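You operate a simulated robot arm through the tools that you are given. There is no shell and no other tool.

Carry out the task below with a simulated two-armed robot. There is one attempt and no reset: what you move stays moved.

JOB
Put the black rubber roller on the top of the blue bench away on the upper shelf of the teal rack. Take the red sign and leave it on top of the cream vent grille. Open the right orange drawer, fetch the finish card and set it in the inside of the right orange drawer, then shut the drawer. Take the shackle with an orange pin and leave it in the silver steel tray on the turntable top. Take the green rubber roller and leave it in the blue tray. Put the blue dustpan on the shelf under the black bench. Open the left cream drawer. Any order will do.

It is judged by the outcome, as a careful person would: the job done as asked, and still so three seconds after it is handed in. It fails if anything else is knocked over, pushed out of place, dropped, spilled or broken.

ROBOT AND FRAMES
Two 7-joint arms with fingered hands on one trunk, on a base that moves. Base frame: it is fixed to the floor where the robot stands at the start and does not move with it; the origin is under the middle of the robot, x ahead of it, y to its left, z up. Units: m, rad, N and s.
The left shoulder is at the start at [0.07, 0.145, 1.012], the right one opposite. With the tool pointing down near the work surface each hand reaches from about 0.4 to 0.78 m from the robot's upright axis, wherever it stands, measured 20 degrees to its own side. Places, roughly: black rubber roller (6x6x5 cm) [-1.8, 3.5, 0.9]; blue dustpan (18x15x13 cm) [-6.7, -4.4, 0.9]; blue tray (24x16x4 cm) [-6.1, -2.4, 0.3]; finish card [-2.5, 5.25, 0.75]; green rubber roller (6x6x5 cm) [-6.1, -2.6, 0.6]; inside of the right orange drawer [-4.2, 4.8, 0.7]; left cream drawer [-8.2, -1.2, 0.7]; red sign [-2, 3.5, 1]; right orange drawer [-4.1, 4.7, 0.7]; shackle with an orange pin (8x10x3 cm) [-4.9, -0.6, 0.8]; shelf under the black bench [-4.4, -4.1, 0.5]; steel tray (26x20x5 cm) [-4.7, -0.1, 0.7]; upper shelf of the teal rack [-6.1, -2.3, 0.6]; vent grille (16x11x4 cm) [-2.2, 3.4, 0.9]. Payload 3.5 kg a hand.
The tool frame of a hand sits at the grasp point between the pads (the TCP): z along the fingers, y along the line on which they close. The tips reach 0.025 m beyond it. The gripper opens to 0.088 m; its body begins 0.029 m behind the TCP. The gripper is a hand of 4 fingers: y runs from the thumb to the fingers, the wrist lies at [-0.013, -0.097, -0.162] in the tool frame, and closing takes about 1.5 s.
Orientation is told as [roll, pitch, yaw] about the base's x, y, z axes, in that order, counted from this pose: with the fingers straight down and the wrist toward the robot, the tool's x, y and z point along [0, 1, 0], [1, 0, 0] and [0, 0, -1] of the base frame.

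CONTROLS
- The arms move only by the tool jog_arm. It takes "left_deltas", "right_deltas" or both (then of equal length, played together; a hand with none holds still); each is a list of rows, each a list of 7 numbers: the opening, from 0 (shut) to 1 (fully open), then the shift along the tool's x, y, z in m, then the turn, a rotation vector about the tool's x, y, z in rad. In form: [[grip, dx, dy, dz, ax, ay, az], ...]. A call has 1 to 20 rows; each row is the pose to reach, as a shift and turn from the pose commanded when the call began, along the tool's axes at that moment. Rows are played at 5 a second. More than 0.05 m and 0.15 rad between two rows, or a gripper value outside its range, and nothing of the call is played. A pose out of reach is approached as far as the arm can. The call stops where the force on the tool passes 40 N (or 10 N more than at its start, if that is more) or the arm is blocked; 0.2 s more then pass. Each finger travels about 0.045 m/s and halts on what it meets, pressing with about 25 N; the grip force reading is that of the motor and also rises with nothing between the fingers. The clock runs only during rows and for 0.2 s after the last one: add rows that repeat a pose to give the fingers time. It gives the time, the measured TCP pose, the force on the tool (base axes), the opening and the grip force at its end, in the units of the frame above (readings bear some noise), with the torque about the TCP (base axes, N m) and any sound that the robot's microphone picked up, and new pictures: "views" is both (left out), scene, wrist or none (wrist: the cameras of the hands that moved).
- Cameras (640 x 400 px; columns grow to the right, rows downward): "scene" is now at [0.1398, -0.0008, 1.3357]; the picture's right is [0.00, -1.00, 0.00], its down [-0.51, -0.00, -0.86] and it looks along [0.86, 0.00, -0.51] (base axes); focal length 248 px, centre (320, 200). "left" rides on the left gripper at [-0.064, -0.083, -0.098] in its tool frame; the picture's right is [-0.62, -0.37, 0.69], its down [0.71, -0.63, 0.30] and it looks along [0.32, 0.68, 0.65] (tool axes); focal length 265 px, centre (320, 200). "right" rides on the right gripper at [0.064, -0.083, -0.098] in its tool frame; the picture's right is [-0.62, 0.37, -0.69], its down [-0.71, -0.63, 0.30] and it looks along [-0.32, 0.68, 0.65] (tool axes); focal length 265 px, centre (320, 200).
- move_column(by): slides the trunk up (or, below 0, down) by that many m; the arms and the scene camera ride with it, the base frame stays. It gives what a move gives, with no picture.
- base_move(legs): drives the robot by 1 to 6 legs, each [ahead, left, turn to the left] in m, m and rad, along the robot's own axes; the way and the turn of a leg run together, so that a leg with both is an arc; at most 1.5 m and 3.142 rad a leg. The arms and the cameras ride along, it lands a little off, and it stops where it bumps. It gives what a move gives, and a new picture of the scene camera.
- preshape(shape, hand): the hand has 4 fingers and takes this shape, open, in about a second: jaw (thumb against the fingers, like two jaws); tri (thumb and two fingers); tip (a fingertip pinch); poke (one finger out to press); point (the index stretched); flat (the hand flat); cup (the hand cupped); fist (a fist). The gripper value then closes the fingers along that shape, each until it touches; the sizes above hold for jaw. It gives what a move gives, with no picture.
- aim_head(pan, tilt): turns the head with the scene camera to pan (to the left, within 1.501 rad either way) and tilt (down, from -0.506 to 1.204), counted from straight ahead of the robot. It gives what a move gives, and a new picture of the scene camera.
- point_at(camera, pixels): for up to 12 pixels [column, row] of the newest picture of that camera ("zoom" is the newest enlarged one), the place [x, y, z] in the base frame of the surface seen there, good to about 0.003 m. It takes no simulated time.
- enlarge(camera, box): a new picture of the part [left, top, right, bottom] of that camera's present view, enlarged. It takes no simulated time.
- hand_in(): hands the job in; it is judged then, once.

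Unless the task says otherwise, let go and move clear before handing in.

The tools are called after "Emit:" as name(argument=value, ...) on one line, values as JSON. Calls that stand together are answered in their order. jog_arm: Moves the arms, as the interface text tells. Its arguments: {"type":"object","properties":{"left_deltas":{"type":"array"},"right_deltas":{"type":"array"},"views":{"type":"string","enum":["both","scene","wrist","none"]}},"required":[]} The other tools are called the same way: move_column (by) moves the trunk up or down; preshape (shape, hand) gives the hand a shape; base_move (legs) drives the base; aim_head (pan, tilt) turns the head that bears the scene camera; point_at (camera, pixels) gives the place of the surface under pixels of a picture; enlarge (camera, box) takes an enlarged picture of a part of a camera's view; hand_in () hands the job in.

At the start:

```text
time_s: 0.0
left_eef_pos: [0.5265, 0.1929, 1.1851]
left_tcp_rot: [0.001, 0.0, -0.001]
left_ft_force: [-0.3, 0.0, -0.1]
left_torque: [0.01, 0.0, 0.01]
left_finger_gap: 0.0875
left_gripper_force: 0.2
left_shape: jaw
right_eef_pos: [0.5048, -0.1622, 1.1851]
right_tcp_rot: [0.001, 0.0, 0.0]
right_ft_force: [-0.6, 0.3, -0.4]
right_torque: [-0.02, -0.01, -0.01]
right_finger_gap: 0.0876
right_gripper_force: 0.0
right_shape: jaw
trunk travel left (down, up): [-0.575, 0.265]
robot x, y, heading: [0.0036, -0.0009, -0.003]
head pan, tilt (commanded): [0.003, 0.536]
```

scene: 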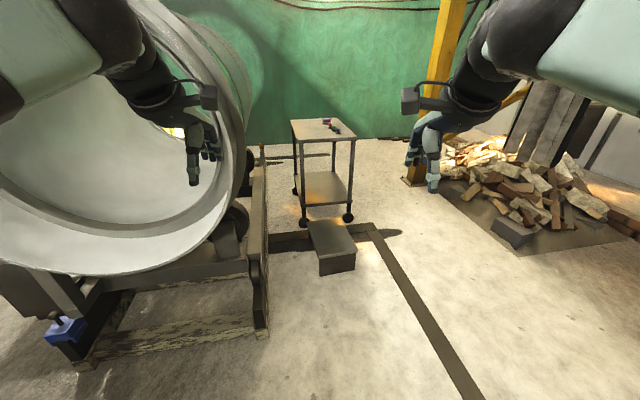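
right: 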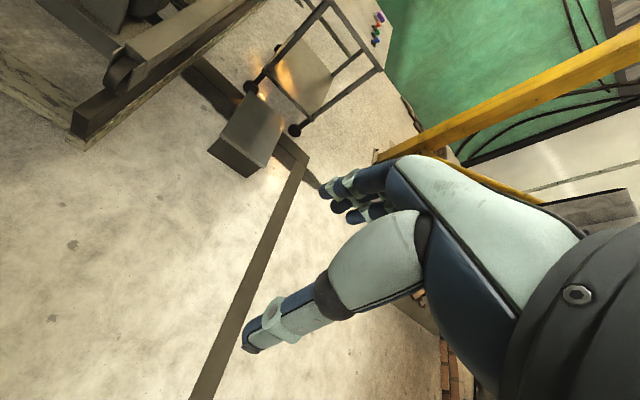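
left: 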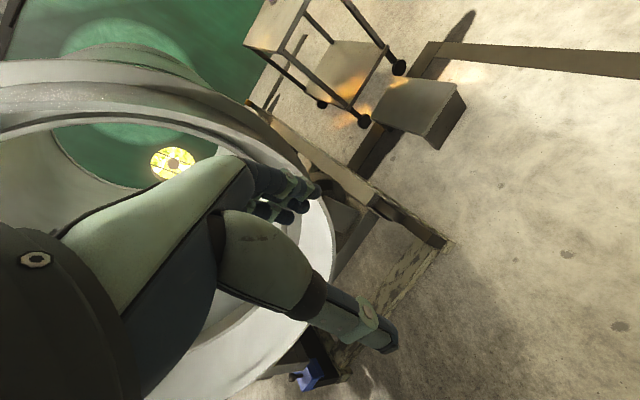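

The start picture shows a large pipe section to the left (columns 0-250) and a cart ahead; all the job places lie behind me. I'll look to both sides with the head first.

Emit:
aim_head(pan=1.5, tilt=0.3)

Emit:
aim_head(pan=-1.5, tilt=0.3)

```text
time_s: 1.6
left_eef_pos: [0.5259, 0.1926, 1.1858]
left_tcp_rot: [-0.002, -0.001, -0.001]
left_ft_force: [0.3, -0.4, 0.6]
left_torque: [0.02, 0.0, 0.0]
left_finger_gap: 0.0877
left_gripper_force: 0.0
left_shape: jaw
right_eef_pos: [0.5047, -0.1606, 1.1864]
right_tcp_rot: [0.001, 0.0, -0.002]
right_ft_force: [-0.6, 0.4, -0.9]
right_torque: [-0.02, 0.01, -0.01]
right_finger_gap: 0.0876
right_gripper_force: 0.2
right_shape: jaw
trunk travel left (down, up): [-0.575, 0.265]
robot x, y, heading: [0.0006, -0.0008, 0.001]
head pan, tilt (commanded): [1.499, 0.3]
```

scene: 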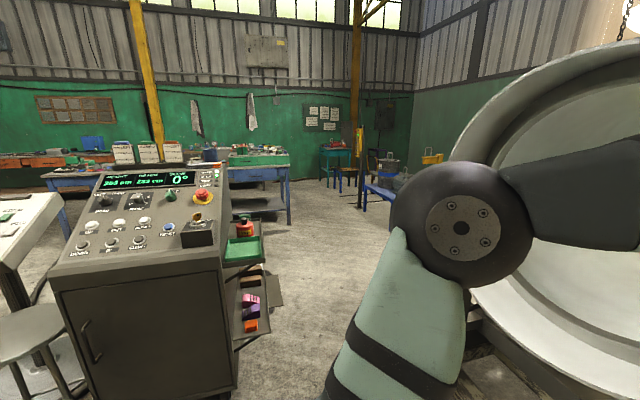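

```text
time_s: 4.2
left_eef_pos: [0.5263, 0.1921, 1.1858]
left_tcp_rot: [0.001, 0.0, 0.001]
left_ft_force: [1.0, 0.3, 0.2]
left_torque: [-0.01, -0.03, 0.01]
left_finger_gap: 0.0873
left_gripper_force: 0.0
left_shape: jaw
right_eef_pos: [0.505, -0.1609, 1.1859]
right_tcp_rot: [-0.001, -0.002, 0.0]
right_ft_force: [-0.4, 0.0, -0.5]
right_torque: [0.01, 0.01, 0.01]
right_finger_gap: 0.0877
right_gripper_force: 0.1
right_shape: jaw
trunk travel left (down, up): [-0.575, 0.265]
robot x, y, heading: [0.0036, 0.0025, -0.002]
head pan, tilt (commanded): [-1.499, 0.3]
```

scene: 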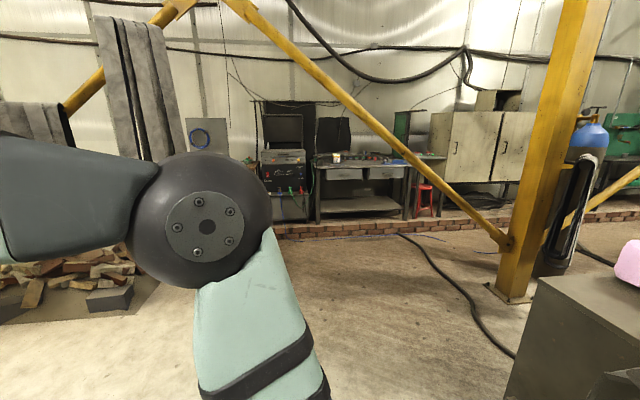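

The left view shows a console (columns 40-230) and the blue bench behind it at about (250,165); the right view shows a wall bench. I'll look left again and measure what stands there.

Emit:
aim_head(pan=1.5, tilt=0.3)

```text
time_s: 6.8
left_eef_pos: [0.5275, 0.1924, 1.185]
left_tcp_rot: [-0.001, 0.001, 0.0]
left_ft_force: [0.4, 0.5, 1.0]
left_torque: [0.0, 0.01, -0.01]
left_finger_gap: 0.0877
left_gripper_force: 0.1
left_shape: jaw
right_eef_pos: [0.5049, -0.1603, 1.1851]
right_tcp_rot: [0.001, 0.0, 0.0]
right_ft_force: [-1.0, -0.1, 0.6]
right_torque: [0.0, 0.01, 0.04]
right_finger_gap: 0.0876
right_gripper_force: 0.1
right_shape: jaw
trunk travel left (down, up): [-0.575, 0.265]
robot x, y, heading: [0.0004, 0.0028, 0.002]
head pan, tilt (commanded): [1.499, 0.3]
```

scene: 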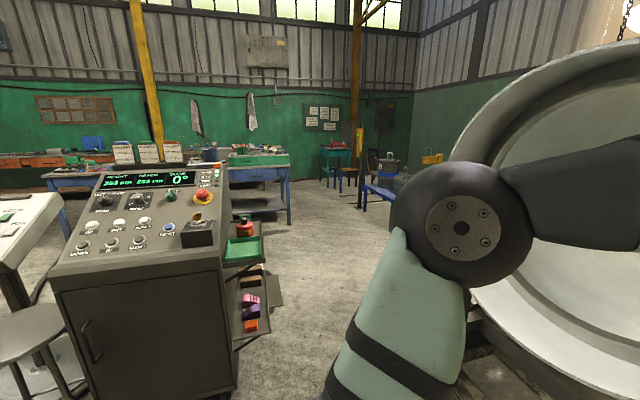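

Emit:
point_at(camera="scene", pixels=[[235, 375], [80, 290], [225, 255], [262, 250], [275, 300], [290, 222], [250, 160], [340, 150], [375, 190], [300, 300], [30, 215], [150, 160]])

Emit:
enlarge(camera="scene", box=[0, 100, 320, 300])

```text
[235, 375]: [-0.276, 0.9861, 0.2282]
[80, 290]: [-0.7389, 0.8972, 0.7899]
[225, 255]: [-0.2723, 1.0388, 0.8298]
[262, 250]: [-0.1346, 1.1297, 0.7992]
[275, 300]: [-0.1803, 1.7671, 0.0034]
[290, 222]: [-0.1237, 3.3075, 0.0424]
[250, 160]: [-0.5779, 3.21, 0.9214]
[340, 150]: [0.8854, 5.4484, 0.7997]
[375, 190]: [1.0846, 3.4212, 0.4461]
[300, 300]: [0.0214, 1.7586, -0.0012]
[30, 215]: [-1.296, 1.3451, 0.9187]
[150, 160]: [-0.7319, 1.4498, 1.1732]
```

```text
2.00 times, centred on (160, 200) of scene
```

zoom: 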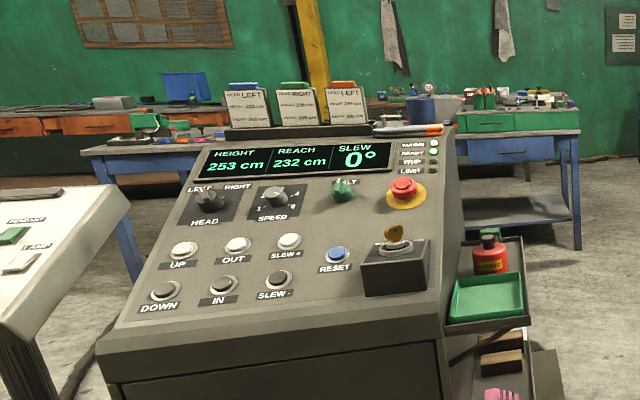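

The console's near right corner is at about (-0.27, 0.99) and the blue bench starts beyond at y≈3.2. Before turning I need the clearance to the pipe at the right of the picture.

Emit:
point_at(camera="scene", pixels=[[470, 110], [500, 90], [560, 60], [600, 150], [480, 310], [500, 355], [490, 390], [470, 320], [620, 300], [20, 330], [10, 270], [60, 190]])

Emit:
aim_head(pan=0.9, tilt=0.5)

```text
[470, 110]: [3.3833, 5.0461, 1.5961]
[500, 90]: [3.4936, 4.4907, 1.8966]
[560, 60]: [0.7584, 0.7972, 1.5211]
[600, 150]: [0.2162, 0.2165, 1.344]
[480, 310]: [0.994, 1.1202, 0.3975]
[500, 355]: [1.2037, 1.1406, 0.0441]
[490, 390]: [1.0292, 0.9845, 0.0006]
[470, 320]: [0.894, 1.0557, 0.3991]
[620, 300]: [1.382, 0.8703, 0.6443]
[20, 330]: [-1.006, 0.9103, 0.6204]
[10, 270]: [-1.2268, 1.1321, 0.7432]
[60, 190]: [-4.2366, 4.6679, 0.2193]
```

```text
time_s: 7.8
left_eef_pos: [0.5261, 0.1924, 1.1861]
left_tcp_rot: [0.0, 0.001, -0.001]
left_ft_force: [-0.1, -0.4, 0.6]
left_torque: [-0.02, 0.03, -0.01]
left_finger_gap: 0.0879
left_gripper_force: 0.1
left_shape: jaw
right_eef_pos: [0.5047, -0.1606, 1.1856]
right_tcp_rot: [-0.002, -0.001, 0.001]
right_ft_force: [-0.5, 0.8, -0.6]
right_torque: [0.02, -0.04, -0.01]
right_finger_gap: 0.0878
right_gripper_force: 0.1
right_shape: jaw
trunk travel left (down, up): [-0.575, 0.265]
robot x, y, heading: [0.0005, 0.0009, 0.002]
head pan, tilt (commanded): [0.901, 0.499]
```

scene: 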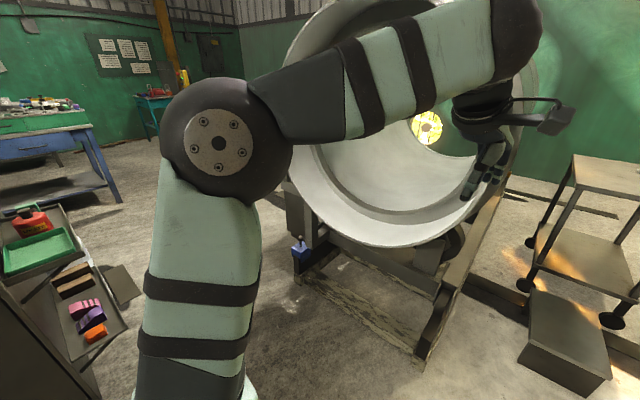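

The pipe rim and its cradle are in view around (300,240) and (430,350). I'll measure the nearest points.

Emit:
point_at(camera="scene", pixels=[[300, 255], [430, 350], [290, 190], [360, 240], [430, 240], [325, 15], [285, 215], [530, 350], [130, 300], [70, 260], [95, 340], [300, 60]])

```text
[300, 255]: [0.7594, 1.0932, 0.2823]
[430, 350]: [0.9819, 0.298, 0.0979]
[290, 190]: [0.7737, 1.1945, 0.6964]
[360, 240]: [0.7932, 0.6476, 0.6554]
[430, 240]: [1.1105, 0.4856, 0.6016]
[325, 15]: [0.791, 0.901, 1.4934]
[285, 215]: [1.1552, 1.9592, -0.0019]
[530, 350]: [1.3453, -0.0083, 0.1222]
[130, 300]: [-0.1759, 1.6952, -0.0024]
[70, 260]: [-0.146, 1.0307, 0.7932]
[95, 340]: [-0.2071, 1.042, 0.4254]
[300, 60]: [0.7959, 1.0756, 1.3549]
```

The pipe's nearest point is about 1.0 m away, so turning in place is safe. I'll turn left a quarter and see the other side too with the head.

Emit:
base_move(legs=[[0, 0, 1.57]])

Emit:
aim_head(pan=1.3, tilt=0.3)

```text
time_s: 12.1
left_eef_pos: [-0.2089, 0.5216, 1.1863]
left_tcp_rot: [-0.001, 0.0, 1.603]
left_ft_force: [0.0, 0.2, 0.3]
left_torque: [-0.02, -0.01, 0.0]
left_finger_gap: 0.0875
left_gripper_force: 0.0
left_shape: jaw
right_eef_pos: [0.1452, 0.5098, 1.1861]
right_tcp_rot: [-0.001, 0.0, 1.602]
right_ft_force: [0.6, -0.1, 0.4]
right_torque: [0.04, -0.01, -0.03]
right_finger_gap: 0.0878
right_gripper_force: 0.0
right_shape: jaw
trunk travel left (down, up): [-0.575, 0.265]
robot x, y, heading: [-0.0048, -0.0007, 1.606]
head pan, tilt (commanded): [0.901, 0.499]
```

scene: 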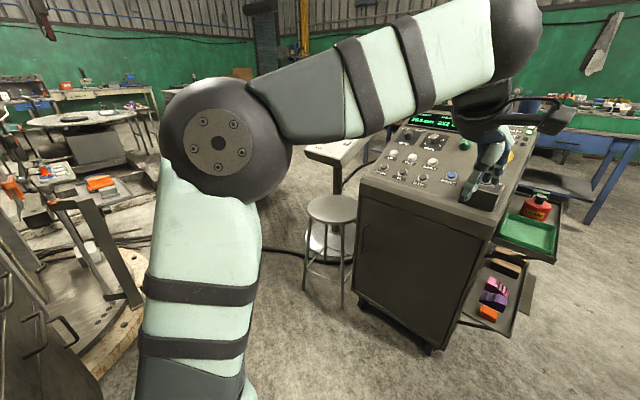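

```text
time_s: 13.0
left_eef_pos: [-0.2096, 0.5199, 1.1867]
left_tcp_rot: [-0.001, 0.0, 1.602]
left_ft_force: [0.2, -0.3, -0.5]
left_torque: [0.01, 0.01, 0.0]
left_finger_gap: 0.0874
left_gripper_force: 0.1
left_shape: jaw
right_eef_pos: [0.1437, 0.508, 1.1859]
right_tcp_rot: [0.0, -0.001, 1.601]
right_ft_force: [-0.4, 0.8, -0.1]
right_torque: [0.0, -0.02, 0.0]
right_finger_gap: 0.0876
right_gripper_force: 0.0
right_shape: jaw
trunk travel left (down, up): [-0.575, 0.265]
robot x, y, heading: [-0.001, -0.0004, 1.604]
head pan, tilt (commanded): [1.3, 0.3]
```

scene: 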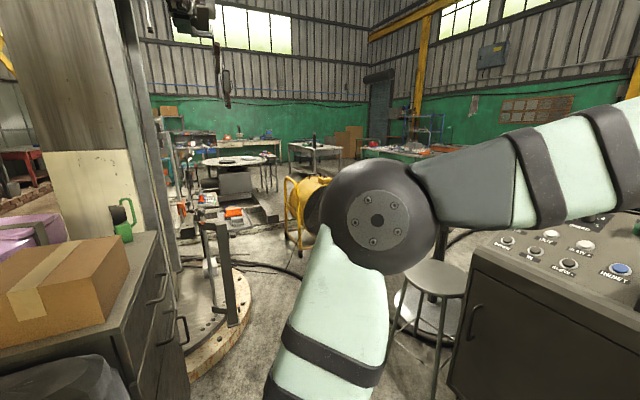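

The left side has a workbench with cardboard box (columns 0-130), a wooden spool base (210,330), stool (435,300) and the turntable farther away. I'll turn further to face -x for a clear look.

Emit:
base_move(legs=[[0, 0, 1.5]])

Emit:
aim_head(pan=0, tilt=0.35)

```text
time_s: 17.1
left_eef_pos: [-0.5306, -0.1807, 1.1868]
left_tcp_rot: [0.001, -0.001, 3.118]
left_ft_force: [0.1, 0.4, 0.8]
left_torque: [0.01, 0.0, 0.01]
left_finger_gap: 0.0876
left_gripper_force: 0.1
left_shape: jaw
right_eef_pos: [-0.5012, 0.1712, 1.1857]
right_tcp_rot: [-0.001, 0.0, 3.119]
right_ft_force: [0.1, -0.3, -0.8]
right_torque: [0.01, 0.02, 0.02]
right_finger_gap: 0.0879
right_gripper_force: 0.0
right_shape: jaw
trunk travel left (down, up): [-0.575, 0.265]
robot x, y, heading: [0.0003, 0.0018, 3.121]
head pan, tilt (commanded): [1.3, 0.3]
```

scene: 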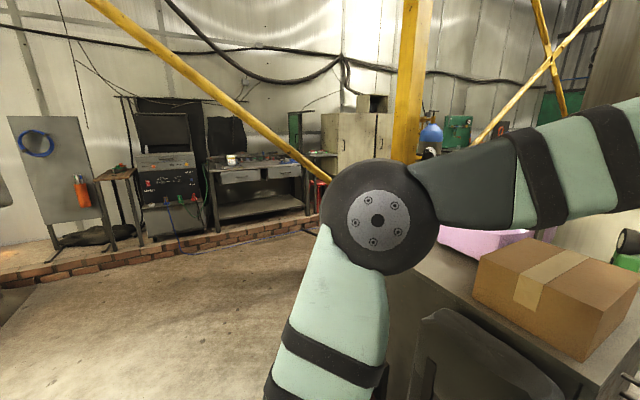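

```text
time_s: 18.5
left_eef_pos: [-0.5309, -0.1816, 1.1854]
left_tcp_rot: [0.002, 0.001, 3.119]
left_ft_force: [0.8, 0.0, 1.2]
left_torque: [0.0, -0.04, -0.02]
left_finger_gap: 0.0876
left_gripper_force: 0.0
left_shape: jaw
right_eef_pos: [-0.5015, 0.1733, 1.1866]
right_tcp_rot: [0.001, 0.0, 3.121]
right_ft_force: [-0.5, 0.3, 0.2]
right_torque: [-0.03, 0.02, -0.02]
right_finger_gap: 0.0878
right_gripper_force: 0.0
right_shape: jaw
trunk travel left (down, up): [-0.575, 0.265]
robot x, y, heading: [-0.0002, -0.0007, 3.121]
head pan, tilt (commanded): [0.0, 0.351]
```

scene: 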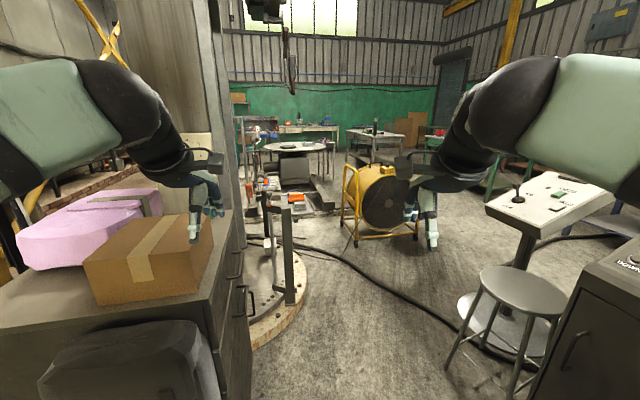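

Emit:
point_at(camera="scene", pixels=[[250, 395], [240, 210], [307, 290], [287, 265], [390, 225], [350, 165], [445, 370], [490, 200], [520, 355], [590, 310], [300, 148], [300, 200]])

Emit:
enlarge(camera="scene", box=[220, 80, 480, 240])

```text
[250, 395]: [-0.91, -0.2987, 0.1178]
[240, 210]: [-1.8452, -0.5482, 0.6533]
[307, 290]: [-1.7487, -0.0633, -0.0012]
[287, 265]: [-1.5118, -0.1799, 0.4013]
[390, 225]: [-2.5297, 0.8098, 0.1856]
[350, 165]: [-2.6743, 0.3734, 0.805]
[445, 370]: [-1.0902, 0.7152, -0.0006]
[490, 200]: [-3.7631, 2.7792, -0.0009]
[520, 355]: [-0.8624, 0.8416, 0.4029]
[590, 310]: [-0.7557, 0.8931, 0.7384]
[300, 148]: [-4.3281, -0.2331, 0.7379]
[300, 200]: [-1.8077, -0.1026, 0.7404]
```

```text
2.46 times, centred on (350, 160) of scene
```

zoom: 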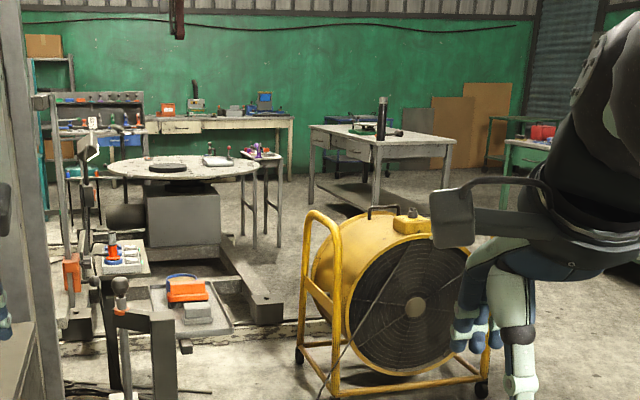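

The enlarged view shows the turntable, the cream bench far back, and a yellow fan. I'll measure the gap between the fan and the stool/pedestal on the way to the blue bench.

Emit:
point_at(camera="scene", pixels=[[416, 232], [418, 190], [355, 243], [465, 305], [490, 208], [520, 240], [505, 345], [612, 210], [600, 185], [545, 175], [440, 200], [620, 240]])

Emit:
aim_head(pan=-0.8, tilt=0.35)

```text
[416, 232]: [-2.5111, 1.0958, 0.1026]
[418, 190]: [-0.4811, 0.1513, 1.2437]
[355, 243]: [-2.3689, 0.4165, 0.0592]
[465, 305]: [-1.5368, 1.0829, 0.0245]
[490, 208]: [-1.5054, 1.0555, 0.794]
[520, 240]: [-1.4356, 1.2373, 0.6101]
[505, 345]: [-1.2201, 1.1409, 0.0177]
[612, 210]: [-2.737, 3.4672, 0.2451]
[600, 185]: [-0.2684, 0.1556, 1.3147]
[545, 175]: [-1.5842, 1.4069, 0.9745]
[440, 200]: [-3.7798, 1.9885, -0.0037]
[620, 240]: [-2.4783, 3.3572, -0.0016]
```

```text
time_s: 19.7
left_eef_pos: [-0.5319, -0.1801, 1.1849]
left_tcp_rot: [0.0, 0.001, 3.121]
left_ft_force: [-1.0, 0.6, -0.2]
left_torque: [0.02, 0.01, 0.0]
left_finger_gap: 0.0876
left_gripper_force: 0.0
left_shape: jaw
right_eef_pos: [-0.5013, 0.1705, 1.1868]
right_tcp_rot: [-0.001, 0.0, 3.12]
right_ft_force: [0.4, -0.1, 0.6]
right_torque: [-0.01, 0.01, -0.01]
right_finger_gap: 0.0874
right_gripper_force: 0.1
right_shape: jaw
trunk travel left (down, up): [-0.575, 0.265]
robot x, y, heading: [-0.0045, -0.0025, 3.121]
head pan, tilt (commanded): [-0.799, 0.351]
```

scene: 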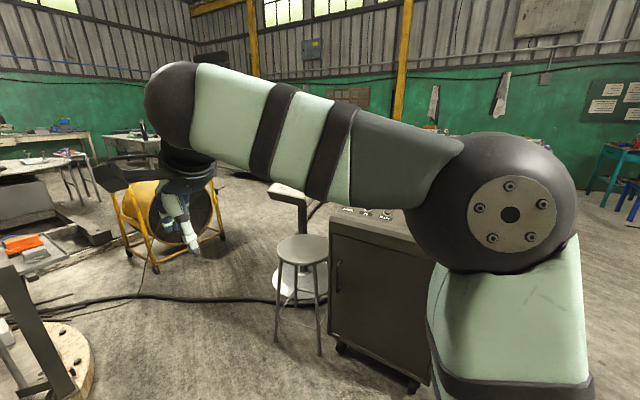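

The gap by the fan is about 0.75 m with the wooden spool near it, while the gap between console tray (x≈-0.1) and pipe (x≈0.76) is about 0.86 m. I'll look down at my own base to learn its size.

Emit:
aim_head(pan=-1.5, tilt=1.2)

Emit:
aim_head(pan=0, tilt=1.2)

```text
time_s: 20.8
left_eef_pos: [-0.5307, -0.1811, 1.1838]
left_tcp_rot: [0.001, 0.0, 3.119]
left_ft_force: [0.0, 0.7, -0.3]
left_torque: [-0.03, -0.04, -0.01]
left_finger_gap: 0.0875
left_gripper_force: 0.2
left_shape: jaw
right_eef_pos: [-0.5002, 0.1728, 1.1858]
right_tcp_rot: [0.0, 0.0, 3.12]
right_ft_force: [-0.5, -0.3, 0.7]
right_torque: [-0.01, -0.01, 0.0]
right_finger_gap: 0.0878
right_gripper_force: 0.1
right_shape: jaw
trunk travel left (down, up): [-0.575, 0.265]
robot x, y, heading: [-0.002, 0.0008, 3.117]
head pan, tilt (commanded): [-1.499, 1.201]
```

scene: 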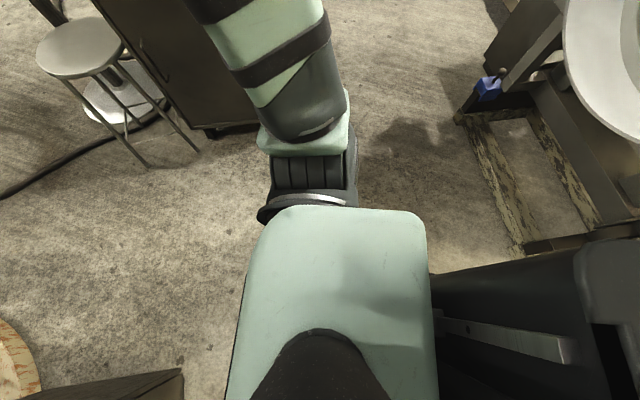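

```text
time_s: 22.4
left_eef_pos: [-0.5298, -0.1803, 1.1856]
left_tcp_rot: [0.0, 0.001, 3.118]
left_ft_force: [0.3, -0.7, 0.2]
left_torque: [0.0, -0.03, 0.03]
left_finger_gap: 0.0877
left_gripper_force: 0.1
left_shape: jaw
right_eef_pos: [-0.5011, 0.1718, 1.186]
right_tcp_rot: [-0.001, 0.001, 3.118]
right_ft_force: [-0.8, 0.1, 0.3]
right_torque: [0.03, -0.01, 0.02]
right_finger_gap: 0.0878
right_gripper_force: 0.1
right_shape: jaw
trunk travel left (down, up): [-0.575, 0.265]
robot x, y, heading: [0.0007, 0.0001, 3.121]
head pan, tilt (commanded): [0.0, 1.201]
```

scene: 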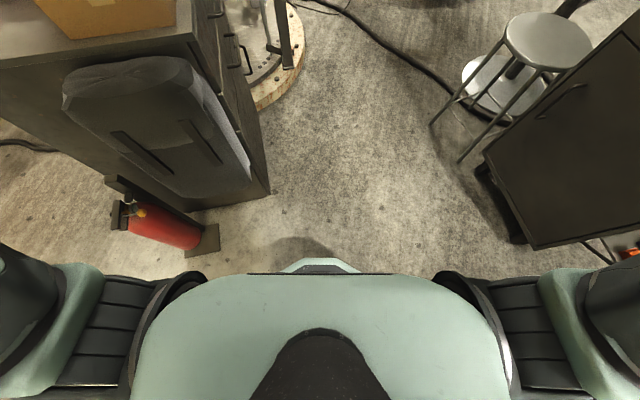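

The shoulders show at columns 30 and 610 and the base edge at about (310,266). I'll measure them.

Emit:
point_at(camera="scene", pixels=[[310, 266], [10, 290], [80, 300], [600, 300], [630, 300], [265, 195], [480, 165], [490, 185], [520, 240], [300, 50], [340, 262], [290, 262]])

Emit:
aim_head(pan=-1.5, tilt=0.7)

```text
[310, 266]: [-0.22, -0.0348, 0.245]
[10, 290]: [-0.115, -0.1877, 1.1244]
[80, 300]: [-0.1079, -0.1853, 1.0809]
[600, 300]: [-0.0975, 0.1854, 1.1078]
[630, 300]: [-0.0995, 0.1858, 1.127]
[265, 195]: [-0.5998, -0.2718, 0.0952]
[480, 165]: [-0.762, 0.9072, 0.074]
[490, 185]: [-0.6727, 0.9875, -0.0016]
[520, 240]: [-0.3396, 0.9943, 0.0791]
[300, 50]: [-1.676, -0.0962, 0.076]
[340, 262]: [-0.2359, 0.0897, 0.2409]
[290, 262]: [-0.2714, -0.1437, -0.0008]
```

```text
time_s: 24.0
left_eef_pos: [-0.5308, -0.1802, 1.1862]
left_tcp_rot: [-0.001, 0.0, 3.12]
left_ft_force: [0.3, 0.4, 0.3]
left_torque: [0.0, -0.03, 0.0]
left_finger_gap: 0.0877
left_gripper_force: 0.1
left_shape: jaw
right_eef_pos: [-0.5014, 0.1714, 1.1848]
right_tcp_rot: [0.0, 0.0, 3.118]
right_ft_force: [-0.1, 0.6, -0.3]
right_torque: [0.01, -0.01, -0.02]
right_finger_gap: 0.0875
right_gripper_force: 0.1
right_shape: jaw
trunk travel left (down, up): [-0.575, 0.265]
robot x, y, heading: [0.0015, -0.0005, 3.113]
head pan, tilt (commanded): [-1.499, 0.7]
```

scene: 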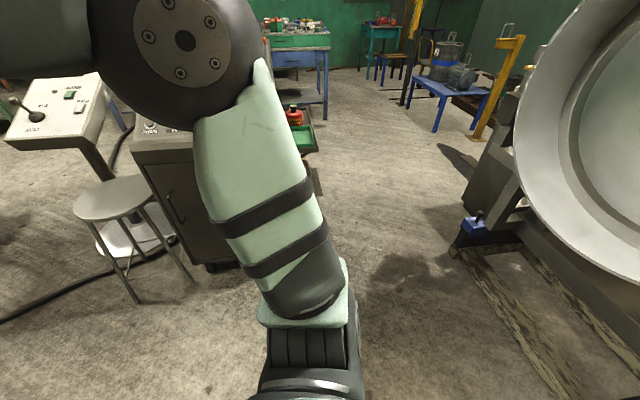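

The base is small (front at radius ~0.24) and the arms ride above 1.15 m, so the right-hand gap by the pipe is passable at x≈0.28. I'll turn to face +y, shift over, and drive through toward the blue bench.

Emit:
aim_head(pan=0, tilt=0.5)

Emit:
base_move(legs=[[0, 0, -1.55], [0, -0.28, 0], [1.0, 0, 0]])

```text
time_s: 25.6
left_eef_pos: [-0.5326, -0.181, 1.1852]
left_tcp_rot: [0.001, -0.001, 3.118]
left_ft_force: [0.5, -0.7, 0.0]
left_torque: [0.01, -0.01, 0.01]
left_finger_gap: 0.0878
left_gripper_force: 0.0
left_shape: jaw
right_eef_pos: [-0.5022, 0.1727, 1.1855]
right_tcp_rot: [0.0, 0.0, 3.116]
right_ft_force: [0.1, -0.6, -0.5]
right_torque: [0.01, 0.02, 0.01]
right_finger_gap: 0.0877
right_gripper_force: 0.2
right_shape: jaw
trunk travel left (down, up): [-0.575, 0.265]
robot x, y, heading: [-0.0025, -0.0006, 3.116]
head pan, tilt (commanded): [0.0, 0.499]
```

scene: 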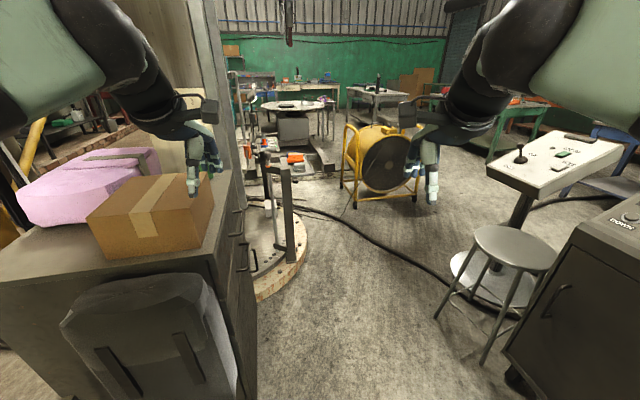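

```text
time_s: 36.1
left_eef_pos: [0.0992, 1.5093, 1.1854]
left_tcp_rot: [0.001, 0.001, 1.564]
left_ft_force: [0.2, 0.3, -0.3]
left_torque: [-0.01, -0.01, 0.0]
left_finger_gap: 0.0876
left_gripper_force: 0.0
left_shape: jaw
right_eef_pos: [0.453, 1.4845, 1.186]
right_tcp_rot: [0.0, 0.0, 1.565]
right_ft_force: [-0.1, -0.5, -0.1]
right_torque: [-0.01, -0.01, 0.03]
right_finger_gap: 0.0877
right_gripper_force: 0.1
right_shape: jaw
trunk travel left (down, up): [-0.575, 0.265]
robot x, y, heading: [0.2905, 0.9795, 1.56]
head pan, tilt (commanded): [0.0, 0.499]
```

scene: 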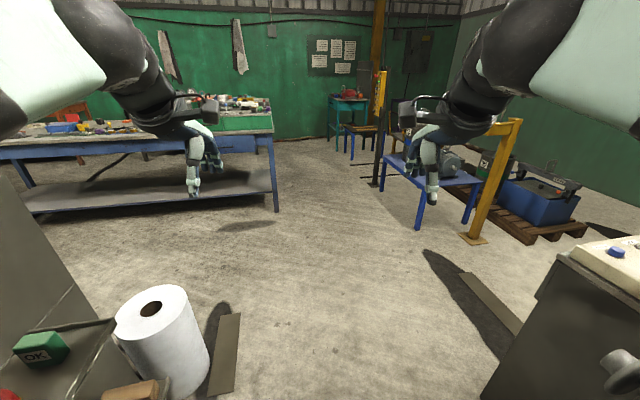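

I'm through the narrow part at (0.29, 0.98). A paper roll at (160,340) and a yellow post at (490,200) need measuring before I go on.

Emit:
point_at(camera="scene", pixels=[[205, 385], [190, 345], [230, 350], [275, 205], [40, 215], [272, 130], [120, 135], [420, 225], [475, 235], [30, 320], [550, 270], [100, 320]])

```text
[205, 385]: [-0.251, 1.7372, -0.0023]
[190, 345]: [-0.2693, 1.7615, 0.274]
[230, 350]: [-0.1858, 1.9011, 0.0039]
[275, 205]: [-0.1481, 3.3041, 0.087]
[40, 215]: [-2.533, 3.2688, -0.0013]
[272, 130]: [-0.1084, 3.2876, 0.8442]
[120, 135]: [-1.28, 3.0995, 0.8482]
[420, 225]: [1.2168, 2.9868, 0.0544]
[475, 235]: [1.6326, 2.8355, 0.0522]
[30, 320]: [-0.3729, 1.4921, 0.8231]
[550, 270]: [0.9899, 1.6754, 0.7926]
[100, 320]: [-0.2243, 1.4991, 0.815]
```

The blue bench's front edge is at y≈3.1 and the paper roll sits on the floor at (-0.27,1.8). I'll drive to y≈2.35 and then slide left toward x≈-1.8.

Emit:
base_move(legs=[[1.37, 0, 0], [0, 1.05, 0], [0, 1.05, 0]])

```text
time_s: 53.0
left_eef_pos: [-1.9775, 2.9226, 1.186]
left_tcp_rot: [0.003, 0.001, 1.557]
left_ft_force: [0.1, 0.8, -0.3]
left_torque: [-0.01, -0.01, 0.01]
left_finger_gap: 0.0875
left_gripper_force: 0.0
left_shape: jaw
right_eef_pos: [-1.6257, 2.8963, 1.186]
right_tcp_rot: [-0.001, 0.0, 1.558]
right_ft_force: [0.4, -0.2, -0.7]
right_torque: [0.01, -0.01, 0.0]
right_finger_gap: 0.0874
right_gripper_force: 0.1
right_shape: jaw
trunk travel left (down, up): [-0.575, 0.265]
robot x, y, heading: [-1.7914, 2.3938, 1.554]
head pan, tilt (commanded): [0.0, 0.499]
```

scene: 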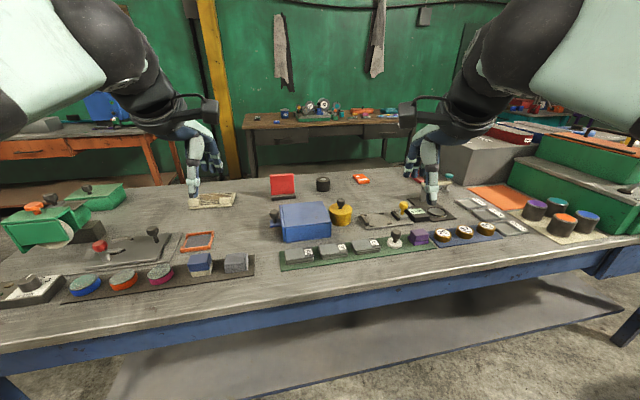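

Emit:
enlarge(camera="scene", box=[170, 140, 420, 290])

Emit:
point_at(camera="scene", pixels=[[322, 185], [323, 179], [283, 185], [282, 198], [295, 175], [271, 178], [217, 202], [205, 197], [235, 196], [340, 210], [361, 178], [300, 215]])

```text
2.56 times, centred on (295, 215) of scene
```

zoom: 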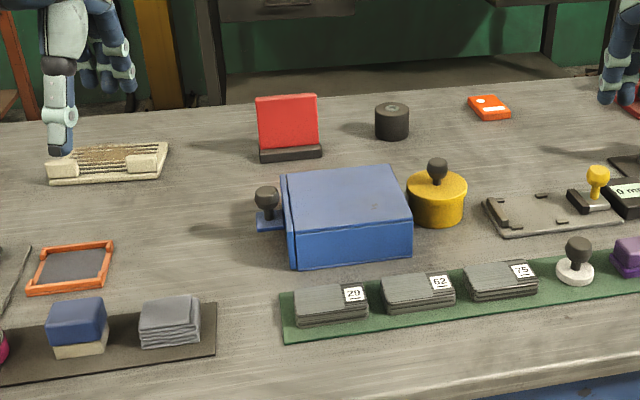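

```text
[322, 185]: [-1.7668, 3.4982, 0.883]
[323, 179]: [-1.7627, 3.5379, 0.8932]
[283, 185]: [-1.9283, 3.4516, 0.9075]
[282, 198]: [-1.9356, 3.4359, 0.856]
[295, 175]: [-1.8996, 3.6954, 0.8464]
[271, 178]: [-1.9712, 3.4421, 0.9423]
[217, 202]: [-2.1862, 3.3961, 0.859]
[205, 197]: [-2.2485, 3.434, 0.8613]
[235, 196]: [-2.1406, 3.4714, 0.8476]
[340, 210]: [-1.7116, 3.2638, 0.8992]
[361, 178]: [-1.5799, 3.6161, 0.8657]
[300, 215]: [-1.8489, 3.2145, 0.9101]
```

The red sign is at about (-1.93, 3.44) with its top at z 0.943, the roller at (-1.765, 3.52), and the grille at (-2.19, 3.42). I'll check the bench's front edge and lower shelf before driving closer.

Emit:
point_at(camera="scene", pixels=[[320, 312], [320, 330], [320, 395], [140, 345], [320, 275], [440, 270], [600, 285], [15, 390], [320, 240]])

Emit:
base_move(legs=[[0.3, 0, 0]])

```text
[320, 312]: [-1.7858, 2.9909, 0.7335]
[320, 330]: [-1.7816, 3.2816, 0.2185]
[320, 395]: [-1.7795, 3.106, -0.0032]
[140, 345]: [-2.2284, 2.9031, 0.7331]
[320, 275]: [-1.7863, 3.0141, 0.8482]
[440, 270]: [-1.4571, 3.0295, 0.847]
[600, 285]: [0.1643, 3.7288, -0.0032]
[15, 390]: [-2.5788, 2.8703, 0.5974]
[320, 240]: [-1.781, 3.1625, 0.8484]
```

```text
time_s: 55.1
left_eef_pos: [-1.9723, 3.2229, 1.1864]
left_tcp_rot: [0.0, -0.001, 1.553]
left_ft_force: [1.0, 0.0, 1.0]
left_torque: [0.02, -0.02, -0.04]
left_finger_gap: 0.0878
left_gripper_force: 0.0
left_shape: jaw
right_eef_pos: [-1.6199, 3.1943, 1.1867]
right_tcp_rot: [0.0, 0.001, 1.554]
right_ft_force: [0.1, -1.1, 0.3]
right_torque: [0.0, 0.0, -0.02]
right_finger_gap: 0.0874
right_gripper_force: 0.1
right_shape: jaw
trunk travel left (down, up): [-0.575, 0.265]
robot x, y, heading: [-1.7904, 2.6926, 1.555]
head pan, tilt (commanded): [0.0, 0.499]
```

scene: 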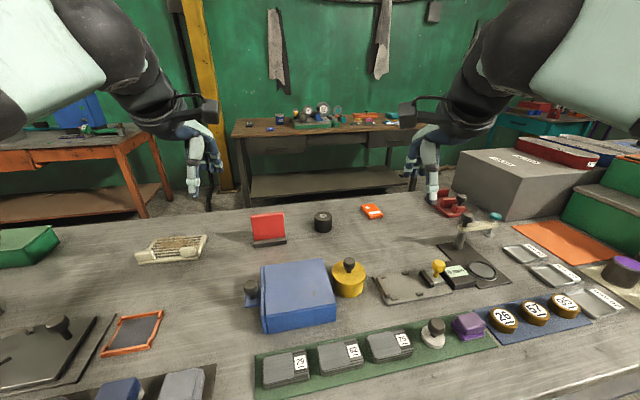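

The bench's front edge runs slightly skewed (y≈2.98 at x=-1.79), leaving about 0.05 m to my base. I'll look straight down to see how much closer the trunk can get.

Emit:
aim_head(pan=0, tilt=1.2)

```text
time_s: 56.2
left_eef_pos: [-1.9725, 3.2228, 1.1858]
left_tcp_rot: [0.001, -0.001, 1.554]
left_ft_force: [-0.4, 0.2, 0.4]
left_torque: [-0.01, 0.0, -0.03]
left_finger_gap: 0.0878
left_gripper_force: 0.0
left_shape: jaw
right_eef_pos: [-1.6207, 3.195, 1.1855]
right_tcp_rot: [-0.001, -0.001, 1.553]
right_ft_force: [-0.6, 0.9, 0.2]
right_torque: [-0.01, 0.0, -0.01]
right_finger_gap: 0.0876
right_gripper_force: 0.1
right_shape: jaw
trunk travel left (down, up): [-0.575, 0.265]
robot x, y, heading: [-1.7902, 2.6965, 1.554]
head pan, tilt (commanded): [0.0, 1.201]
```

scene: 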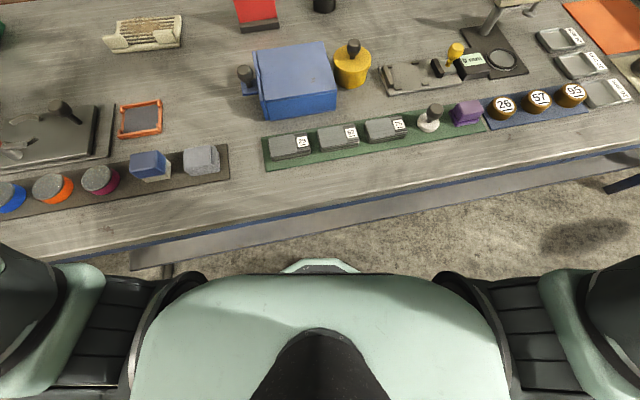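

Emit:
point_at(camera="scene", pixels=[[320, 262], [320, 277], [200, 300], [440, 300], [320, 224], [320, 205], [60, 270], [200, 235], [60, 258], [140, 255]])

```text
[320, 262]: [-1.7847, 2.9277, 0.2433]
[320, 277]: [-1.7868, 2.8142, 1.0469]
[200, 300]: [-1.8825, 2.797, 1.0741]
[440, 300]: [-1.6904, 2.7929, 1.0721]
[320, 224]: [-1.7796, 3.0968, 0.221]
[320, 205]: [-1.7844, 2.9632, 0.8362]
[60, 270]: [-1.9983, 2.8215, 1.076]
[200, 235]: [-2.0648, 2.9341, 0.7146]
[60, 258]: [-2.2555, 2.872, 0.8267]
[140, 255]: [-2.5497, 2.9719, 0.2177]
```

The trunk is only 0.12 m deep at bench height and the shelf edge is at y≈3.10, so I can advance 0.09 m. Then I'll look at the sign closely.

Emit:
base_move(legs=[[0.09, 0, 0]])

Emit:
aim_head(pan=0.2, tilt=0.7)

Emit:
enlarge(camera="scene", box=[180, 100, 420, 250])

```text
time_s: 57.3
left_eef_pos: [-1.9711, 3.3111, 1.1863]
left_tcp_rot: [0.001, -0.002, 1.552]
left_ft_force: [-0.3, 0.2, -0.5]
left_torque: [0.03, 0.0, 0.0]
left_finger_gap: 0.0874
left_gripper_force: 0.0
left_shape: jaw
right_eef_pos: [-1.6179, 3.2821, 1.1867]
right_tcp_rot: [0.001, -0.002, 1.553]
right_ft_force: [-0.3, 0.7, 0.2]
right_torque: [0.0, 0.03, -0.02]
right_finger_gap: 0.0875
right_gripper_force: 0.1
right_shape: jaw
trunk travel left (down, up): [-0.575, 0.265]
robot x, y, heading: [-1.7819, 2.7795, 1.552]
head pan, tilt (commanded): [0.0, 1.201]
```

scene: 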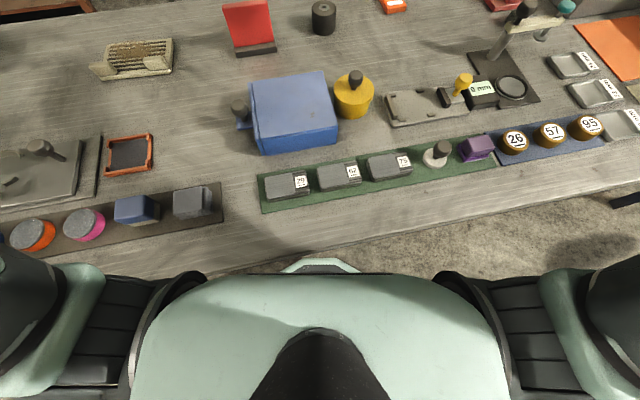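

```text
time_s: 58.2
left_eef_pos: [-1.9705, 3.3106, 1.1866]
left_tcp_rot: [0.001, -0.003, 1.551]
left_ft_force: [-0.6, 0.0, -0.3]
left_torque: [0.02, 0.0, 0.0]
left_finger_gap: 0.0877
left_gripper_force: 0.1
left_shape: jaw
right_eef_pos: [-1.6172, 3.2825, 1.1867]
right_tcp_rot: [0.0, -0.002, 1.553]
right_ft_force: [-0.5, 0.2, 0.0]
right_torque: [0.0, -0.02, 0.02]
right_finger_gap: 0.0876
right_gripper_force: 0.0
right_shape: jaw
trunk travel left (down, up): [-0.575, 0.265]
robot x, y, heading: [-1.7868, 2.7815, 1.554]
head pan, tilt (commanded): [0.201, 0.7]
```

scene: 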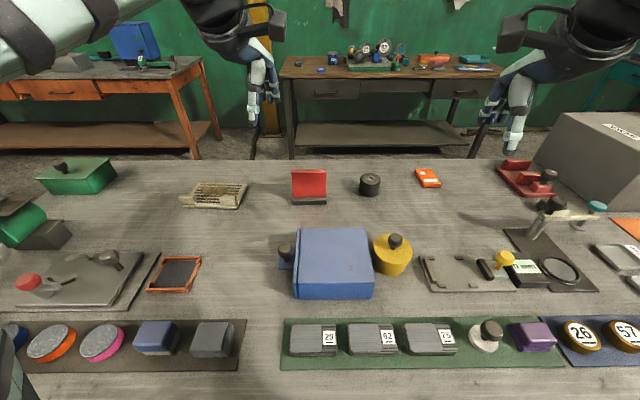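

```text
2.67 times, centred on (300, 175) of scene
```

zoom: 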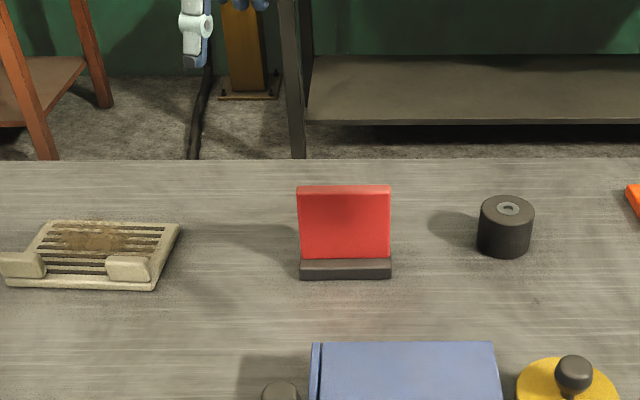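

The sign stands upright with a black foot at zoom (345,268) and plate from (298,188) to (390,258). I'll measure sign, roller and grille from the enlarged picture.

Emit:
point_at(camera="zoom", pixels=[[303, 189], [344, 189], [386, 189], [344, 200], [344, 250], [344, 261], [344, 272], [305, 272], [386, 272], [506, 215], [525, 210], [485, 210]])

Emit:
point_at(camera="zoom", pixels=[[506, 240], [20, 265], [128, 270], [75, 285], [60, 225], [170, 228], [95, 240], [150, 250], [35, 245], [90, 265], [344, 300], [344, 186]])

```text
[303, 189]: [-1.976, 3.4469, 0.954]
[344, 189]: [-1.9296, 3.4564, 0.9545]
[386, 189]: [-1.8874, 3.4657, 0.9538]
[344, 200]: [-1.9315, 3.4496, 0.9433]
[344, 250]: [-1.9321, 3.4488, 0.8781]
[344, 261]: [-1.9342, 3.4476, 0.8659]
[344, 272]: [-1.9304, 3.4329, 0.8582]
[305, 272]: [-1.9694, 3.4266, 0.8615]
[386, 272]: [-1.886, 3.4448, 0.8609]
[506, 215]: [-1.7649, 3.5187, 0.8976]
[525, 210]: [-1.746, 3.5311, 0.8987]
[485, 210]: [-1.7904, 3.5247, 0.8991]
```

```text
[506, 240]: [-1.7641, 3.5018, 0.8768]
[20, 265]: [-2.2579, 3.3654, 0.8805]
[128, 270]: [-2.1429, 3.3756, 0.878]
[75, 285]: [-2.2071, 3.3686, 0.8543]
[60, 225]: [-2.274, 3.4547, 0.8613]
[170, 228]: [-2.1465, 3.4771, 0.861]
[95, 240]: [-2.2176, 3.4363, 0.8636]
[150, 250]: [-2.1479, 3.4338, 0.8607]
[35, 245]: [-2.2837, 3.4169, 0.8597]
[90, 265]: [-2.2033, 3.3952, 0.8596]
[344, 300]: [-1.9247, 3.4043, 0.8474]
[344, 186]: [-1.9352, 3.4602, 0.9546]
```

The sign's plate centre is (-1.931, 3.455) with top z 0.9545 and yawed about 12°, and the grille slats lie at z≈0.860 with two raised blocks at its front. I'll move the left hand above the sign, turned by +0.22 rad.

Emit:
jog_arm(left_deltas=[[1, -0.009, 0.037, 0, 0, 0, -0.055], [1, -0.018, 0.073, 0, 0, 0, -0.11], [1, -0.028, 0.11, 0, 0, 0, -0.165], [1, -0.0366, 0.1452, 0, 0, 0, -0.225], [1, -0.0366, 0.1452, 0.04, 0, 0, -0.225], [1, -0.0366, 0.1452, 0.08, 0, 0, -0.225], [1, -0.0366, 0.1452, 0.12, 0, 0, -0.225], [1, -0.0366, 0.1452, 0.12, 0, 0, -0.225], [1, -0.0366, 0.1452, 0.12, 0, 0, -0.225]])

```text
time_s: 60.2
left_eef_pos: [-1.9339, 3.4544, 1.065]
left_tcp_rot: [0.0, 0.0, 1.777]
left_ft_force: [0.0, -0.1, -0.1]
left_torque: [-0.03, -0.01, 0.01]
left_finger_gap: 0.0877
left_gripper_force: 0.1
left_shape: jaw
left hand out of reach, approached as far as the arm can: row 4
right_eef_pos: [-1.6174, 3.2818, 1.1859]
right_tcp_rot: [0.0, 0.0, 1.554]
right_ft_force: [0.6, -0.1, -0.1]
right_torque: [-0.02, 0.01, 0.03]
right_finger_gap: 0.0876
right_gripper_force: 0.0
right_shape: jaw
trunk travel left (down, up): [-0.575, 0.265]
robot x, y, heading: [-1.7877, 2.7806, 1.553]
head pan, tilt (commanded): [0.201, 0.7]
```

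scene: 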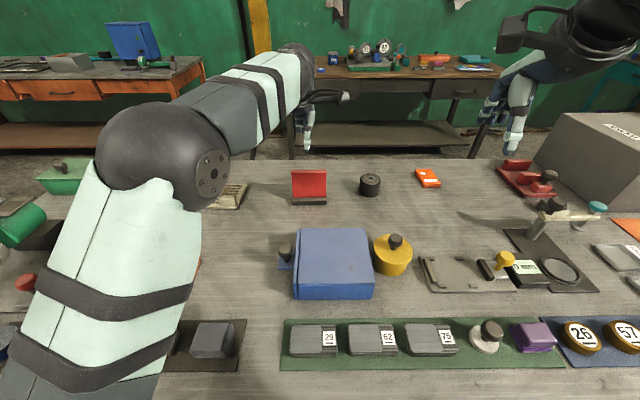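
left: 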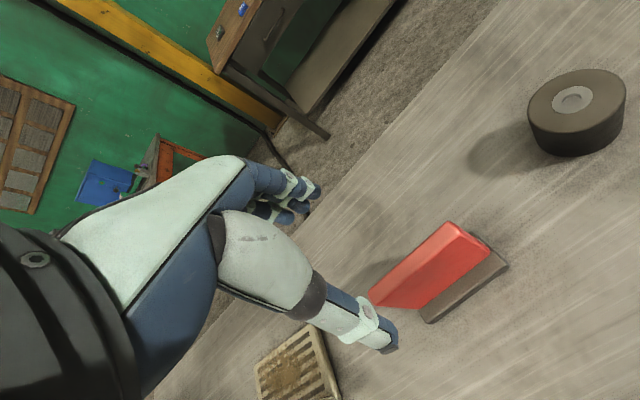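

The left wrist picture shows the sign plate around (425,270), and my TCP line projects to about (427,274) at plate height, so the alignment looks right. I'll check the plate and grille points from this camera.

Emit:
point_at(camera="left", pixels=[[427, 274], [448, 228], [482, 248], [375, 300], [410, 305], [463, 238], [460, 290], [330, 385], [300, 345], [265, 390], [575, 115], [470, 240]])

```text
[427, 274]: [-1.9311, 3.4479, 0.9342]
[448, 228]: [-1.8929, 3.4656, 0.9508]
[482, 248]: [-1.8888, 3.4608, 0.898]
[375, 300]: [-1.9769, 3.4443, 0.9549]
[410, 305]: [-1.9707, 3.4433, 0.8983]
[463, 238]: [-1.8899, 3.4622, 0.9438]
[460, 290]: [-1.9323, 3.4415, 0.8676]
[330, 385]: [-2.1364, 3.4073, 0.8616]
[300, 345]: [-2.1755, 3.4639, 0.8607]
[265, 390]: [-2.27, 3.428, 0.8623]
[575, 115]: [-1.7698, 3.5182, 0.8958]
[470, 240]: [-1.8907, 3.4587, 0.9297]
```

The plate face reads y≈3.448 at the centre, right where my TCP will close. Descending 0.14 m and closing on the plate.

Emit:
jog_arm(left_deltas=[[1, 0, 0.001, 0.035, 0, 0, 0], [1, 0, 0.001, 0.07, 0, 0, 0], [1, 0, 0.001, 0.105, 0, 0, 0], [1, 0, 0.001, 0.138, 0, 0, 0], [1, 0, 0.001, 0.138, 0, 0, 0], [0, 0, 0.001, 0.138, 0, 0, 0], [0, 0, 0.001, 0.138, 0, 0, 0], [0, 0, 0.001, 0.138, 0, 0, 0], [0, 0, 0.001, 0.138, 0, 0, 0], [0, 0, 0.001, 0.138, 0, 0, 0], [0, 0, 0.001, 0.138, 0, 0, 0], [0, 0, 0.001, 0.138, 0, 0, 0], [0, 0, 0.001, 0.138, 0, 0, 0]])

```text
time_s: 63.0
left_eef_pos: [-1.9299, 3.4574, 0.9268]
left_tcp_rot: [0.001, -0.001, 1.775]
left_ft_force: [-0.1, -0.1, 0.2]
left_torque: [-0.02, -0.01, -0.03]
left_finger_gap: 0.0102
left_gripper_force: 25.1
left_shape: jaw
right_eef_pos: [-1.6178, 3.2826, 1.1867]
right_tcp_rot: [0.002, 0.001, 1.555]
right_ft_force: [0.7, 0.4, 0.6]
right_torque: [0.0, 0.0, -0.03]
right_finger_gap: 0.0877
right_gripper_force: 0.0
right_shape: jaw
trunk travel left (down, up): [-0.575, 0.265]
robot x, y, heading: [-1.7878, 2.7808, 1.555]
head pan, tilt (commanded): [0.201, 0.7]
```

scene: 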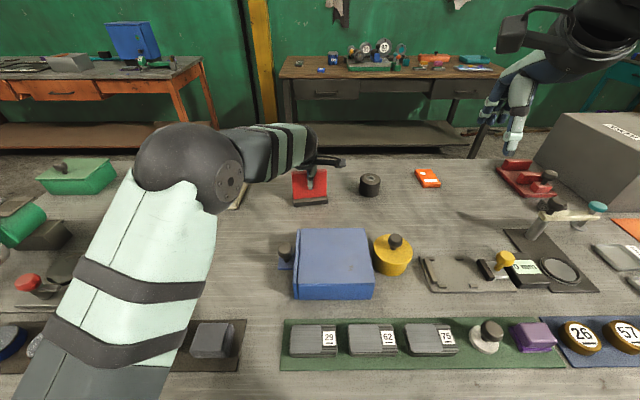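
left: 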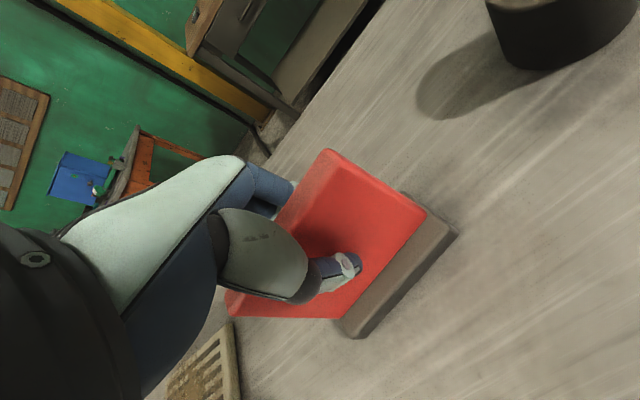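

Gap reads 0.0102 at 25 N, so the plate is gripped. I'll lift 0.08 m and carry it toward the grille, staying high.

Emit:
jog_arm(left_deltas=[[0, 0, 0, -0.03, 0, 0, 0], [0, 0, 0, -0.06, 0, 0, 0], [0, 0, 0, -0.09, 0, 0, 0], [0, 0.045, 0.006, -0.09, 0, 0, 0], [0, 0.09, 0.011, -0.09, 0, 0, 0], [0, 0.135, 0.017, -0.09, 0, 0, 0], [0, 0.18, 0.023, -0.09, 0, 0, 0], [0, 0.225, 0.028, -0.09, 0, 0, 0], [0, 0.2727, 0.0341, -0.09, 0, 0, 0], [0, 0.2727, 0.0341, -0.09, 0, 0, 0]])

```text
time_s: 65.2
left_eef_pos: [-2.2081, 3.4363, 1.0213]
left_tcp_rot: [0.003, 0.001, 1.777]
left_ft_force: [0.7, -0.4, -0.8]
left_torque: [-0.02, 0.03, -0.02]
left_finger_gap: 0.0102
left_gripper_force: 25.1
left_shape: jaw
right_eef_pos: [-1.6165, 3.282, 1.1859]
right_tcp_rot: [0.001, 0.0, 1.553]
right_ft_force: [0.7, 0.9, 0.0]
right_torque: [0.0, 0.04, -0.03]
right_finger_gap: 0.0876
right_gripper_force: 0.0
right_shape: jaw
trunk travel left (down, up): [-0.575, 0.265]
robot x, y, heading: [-1.7863, 2.7847, 1.555]
head pan, tilt (commanded): [0.201, 0.7]
```

scene: 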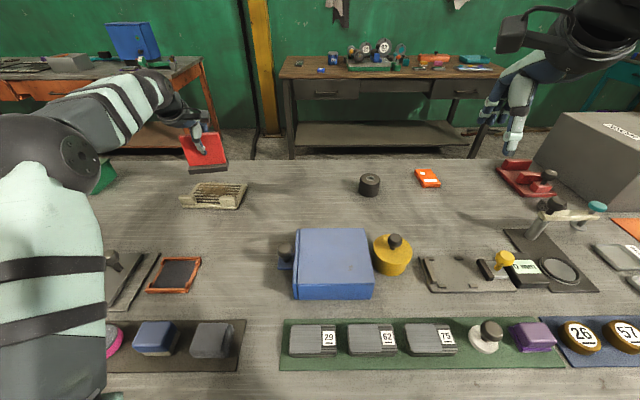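
left: 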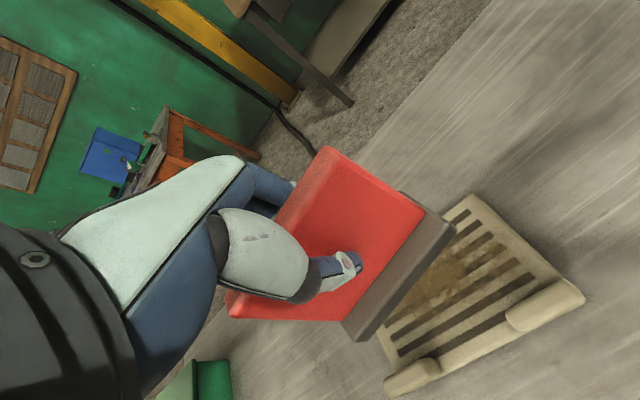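

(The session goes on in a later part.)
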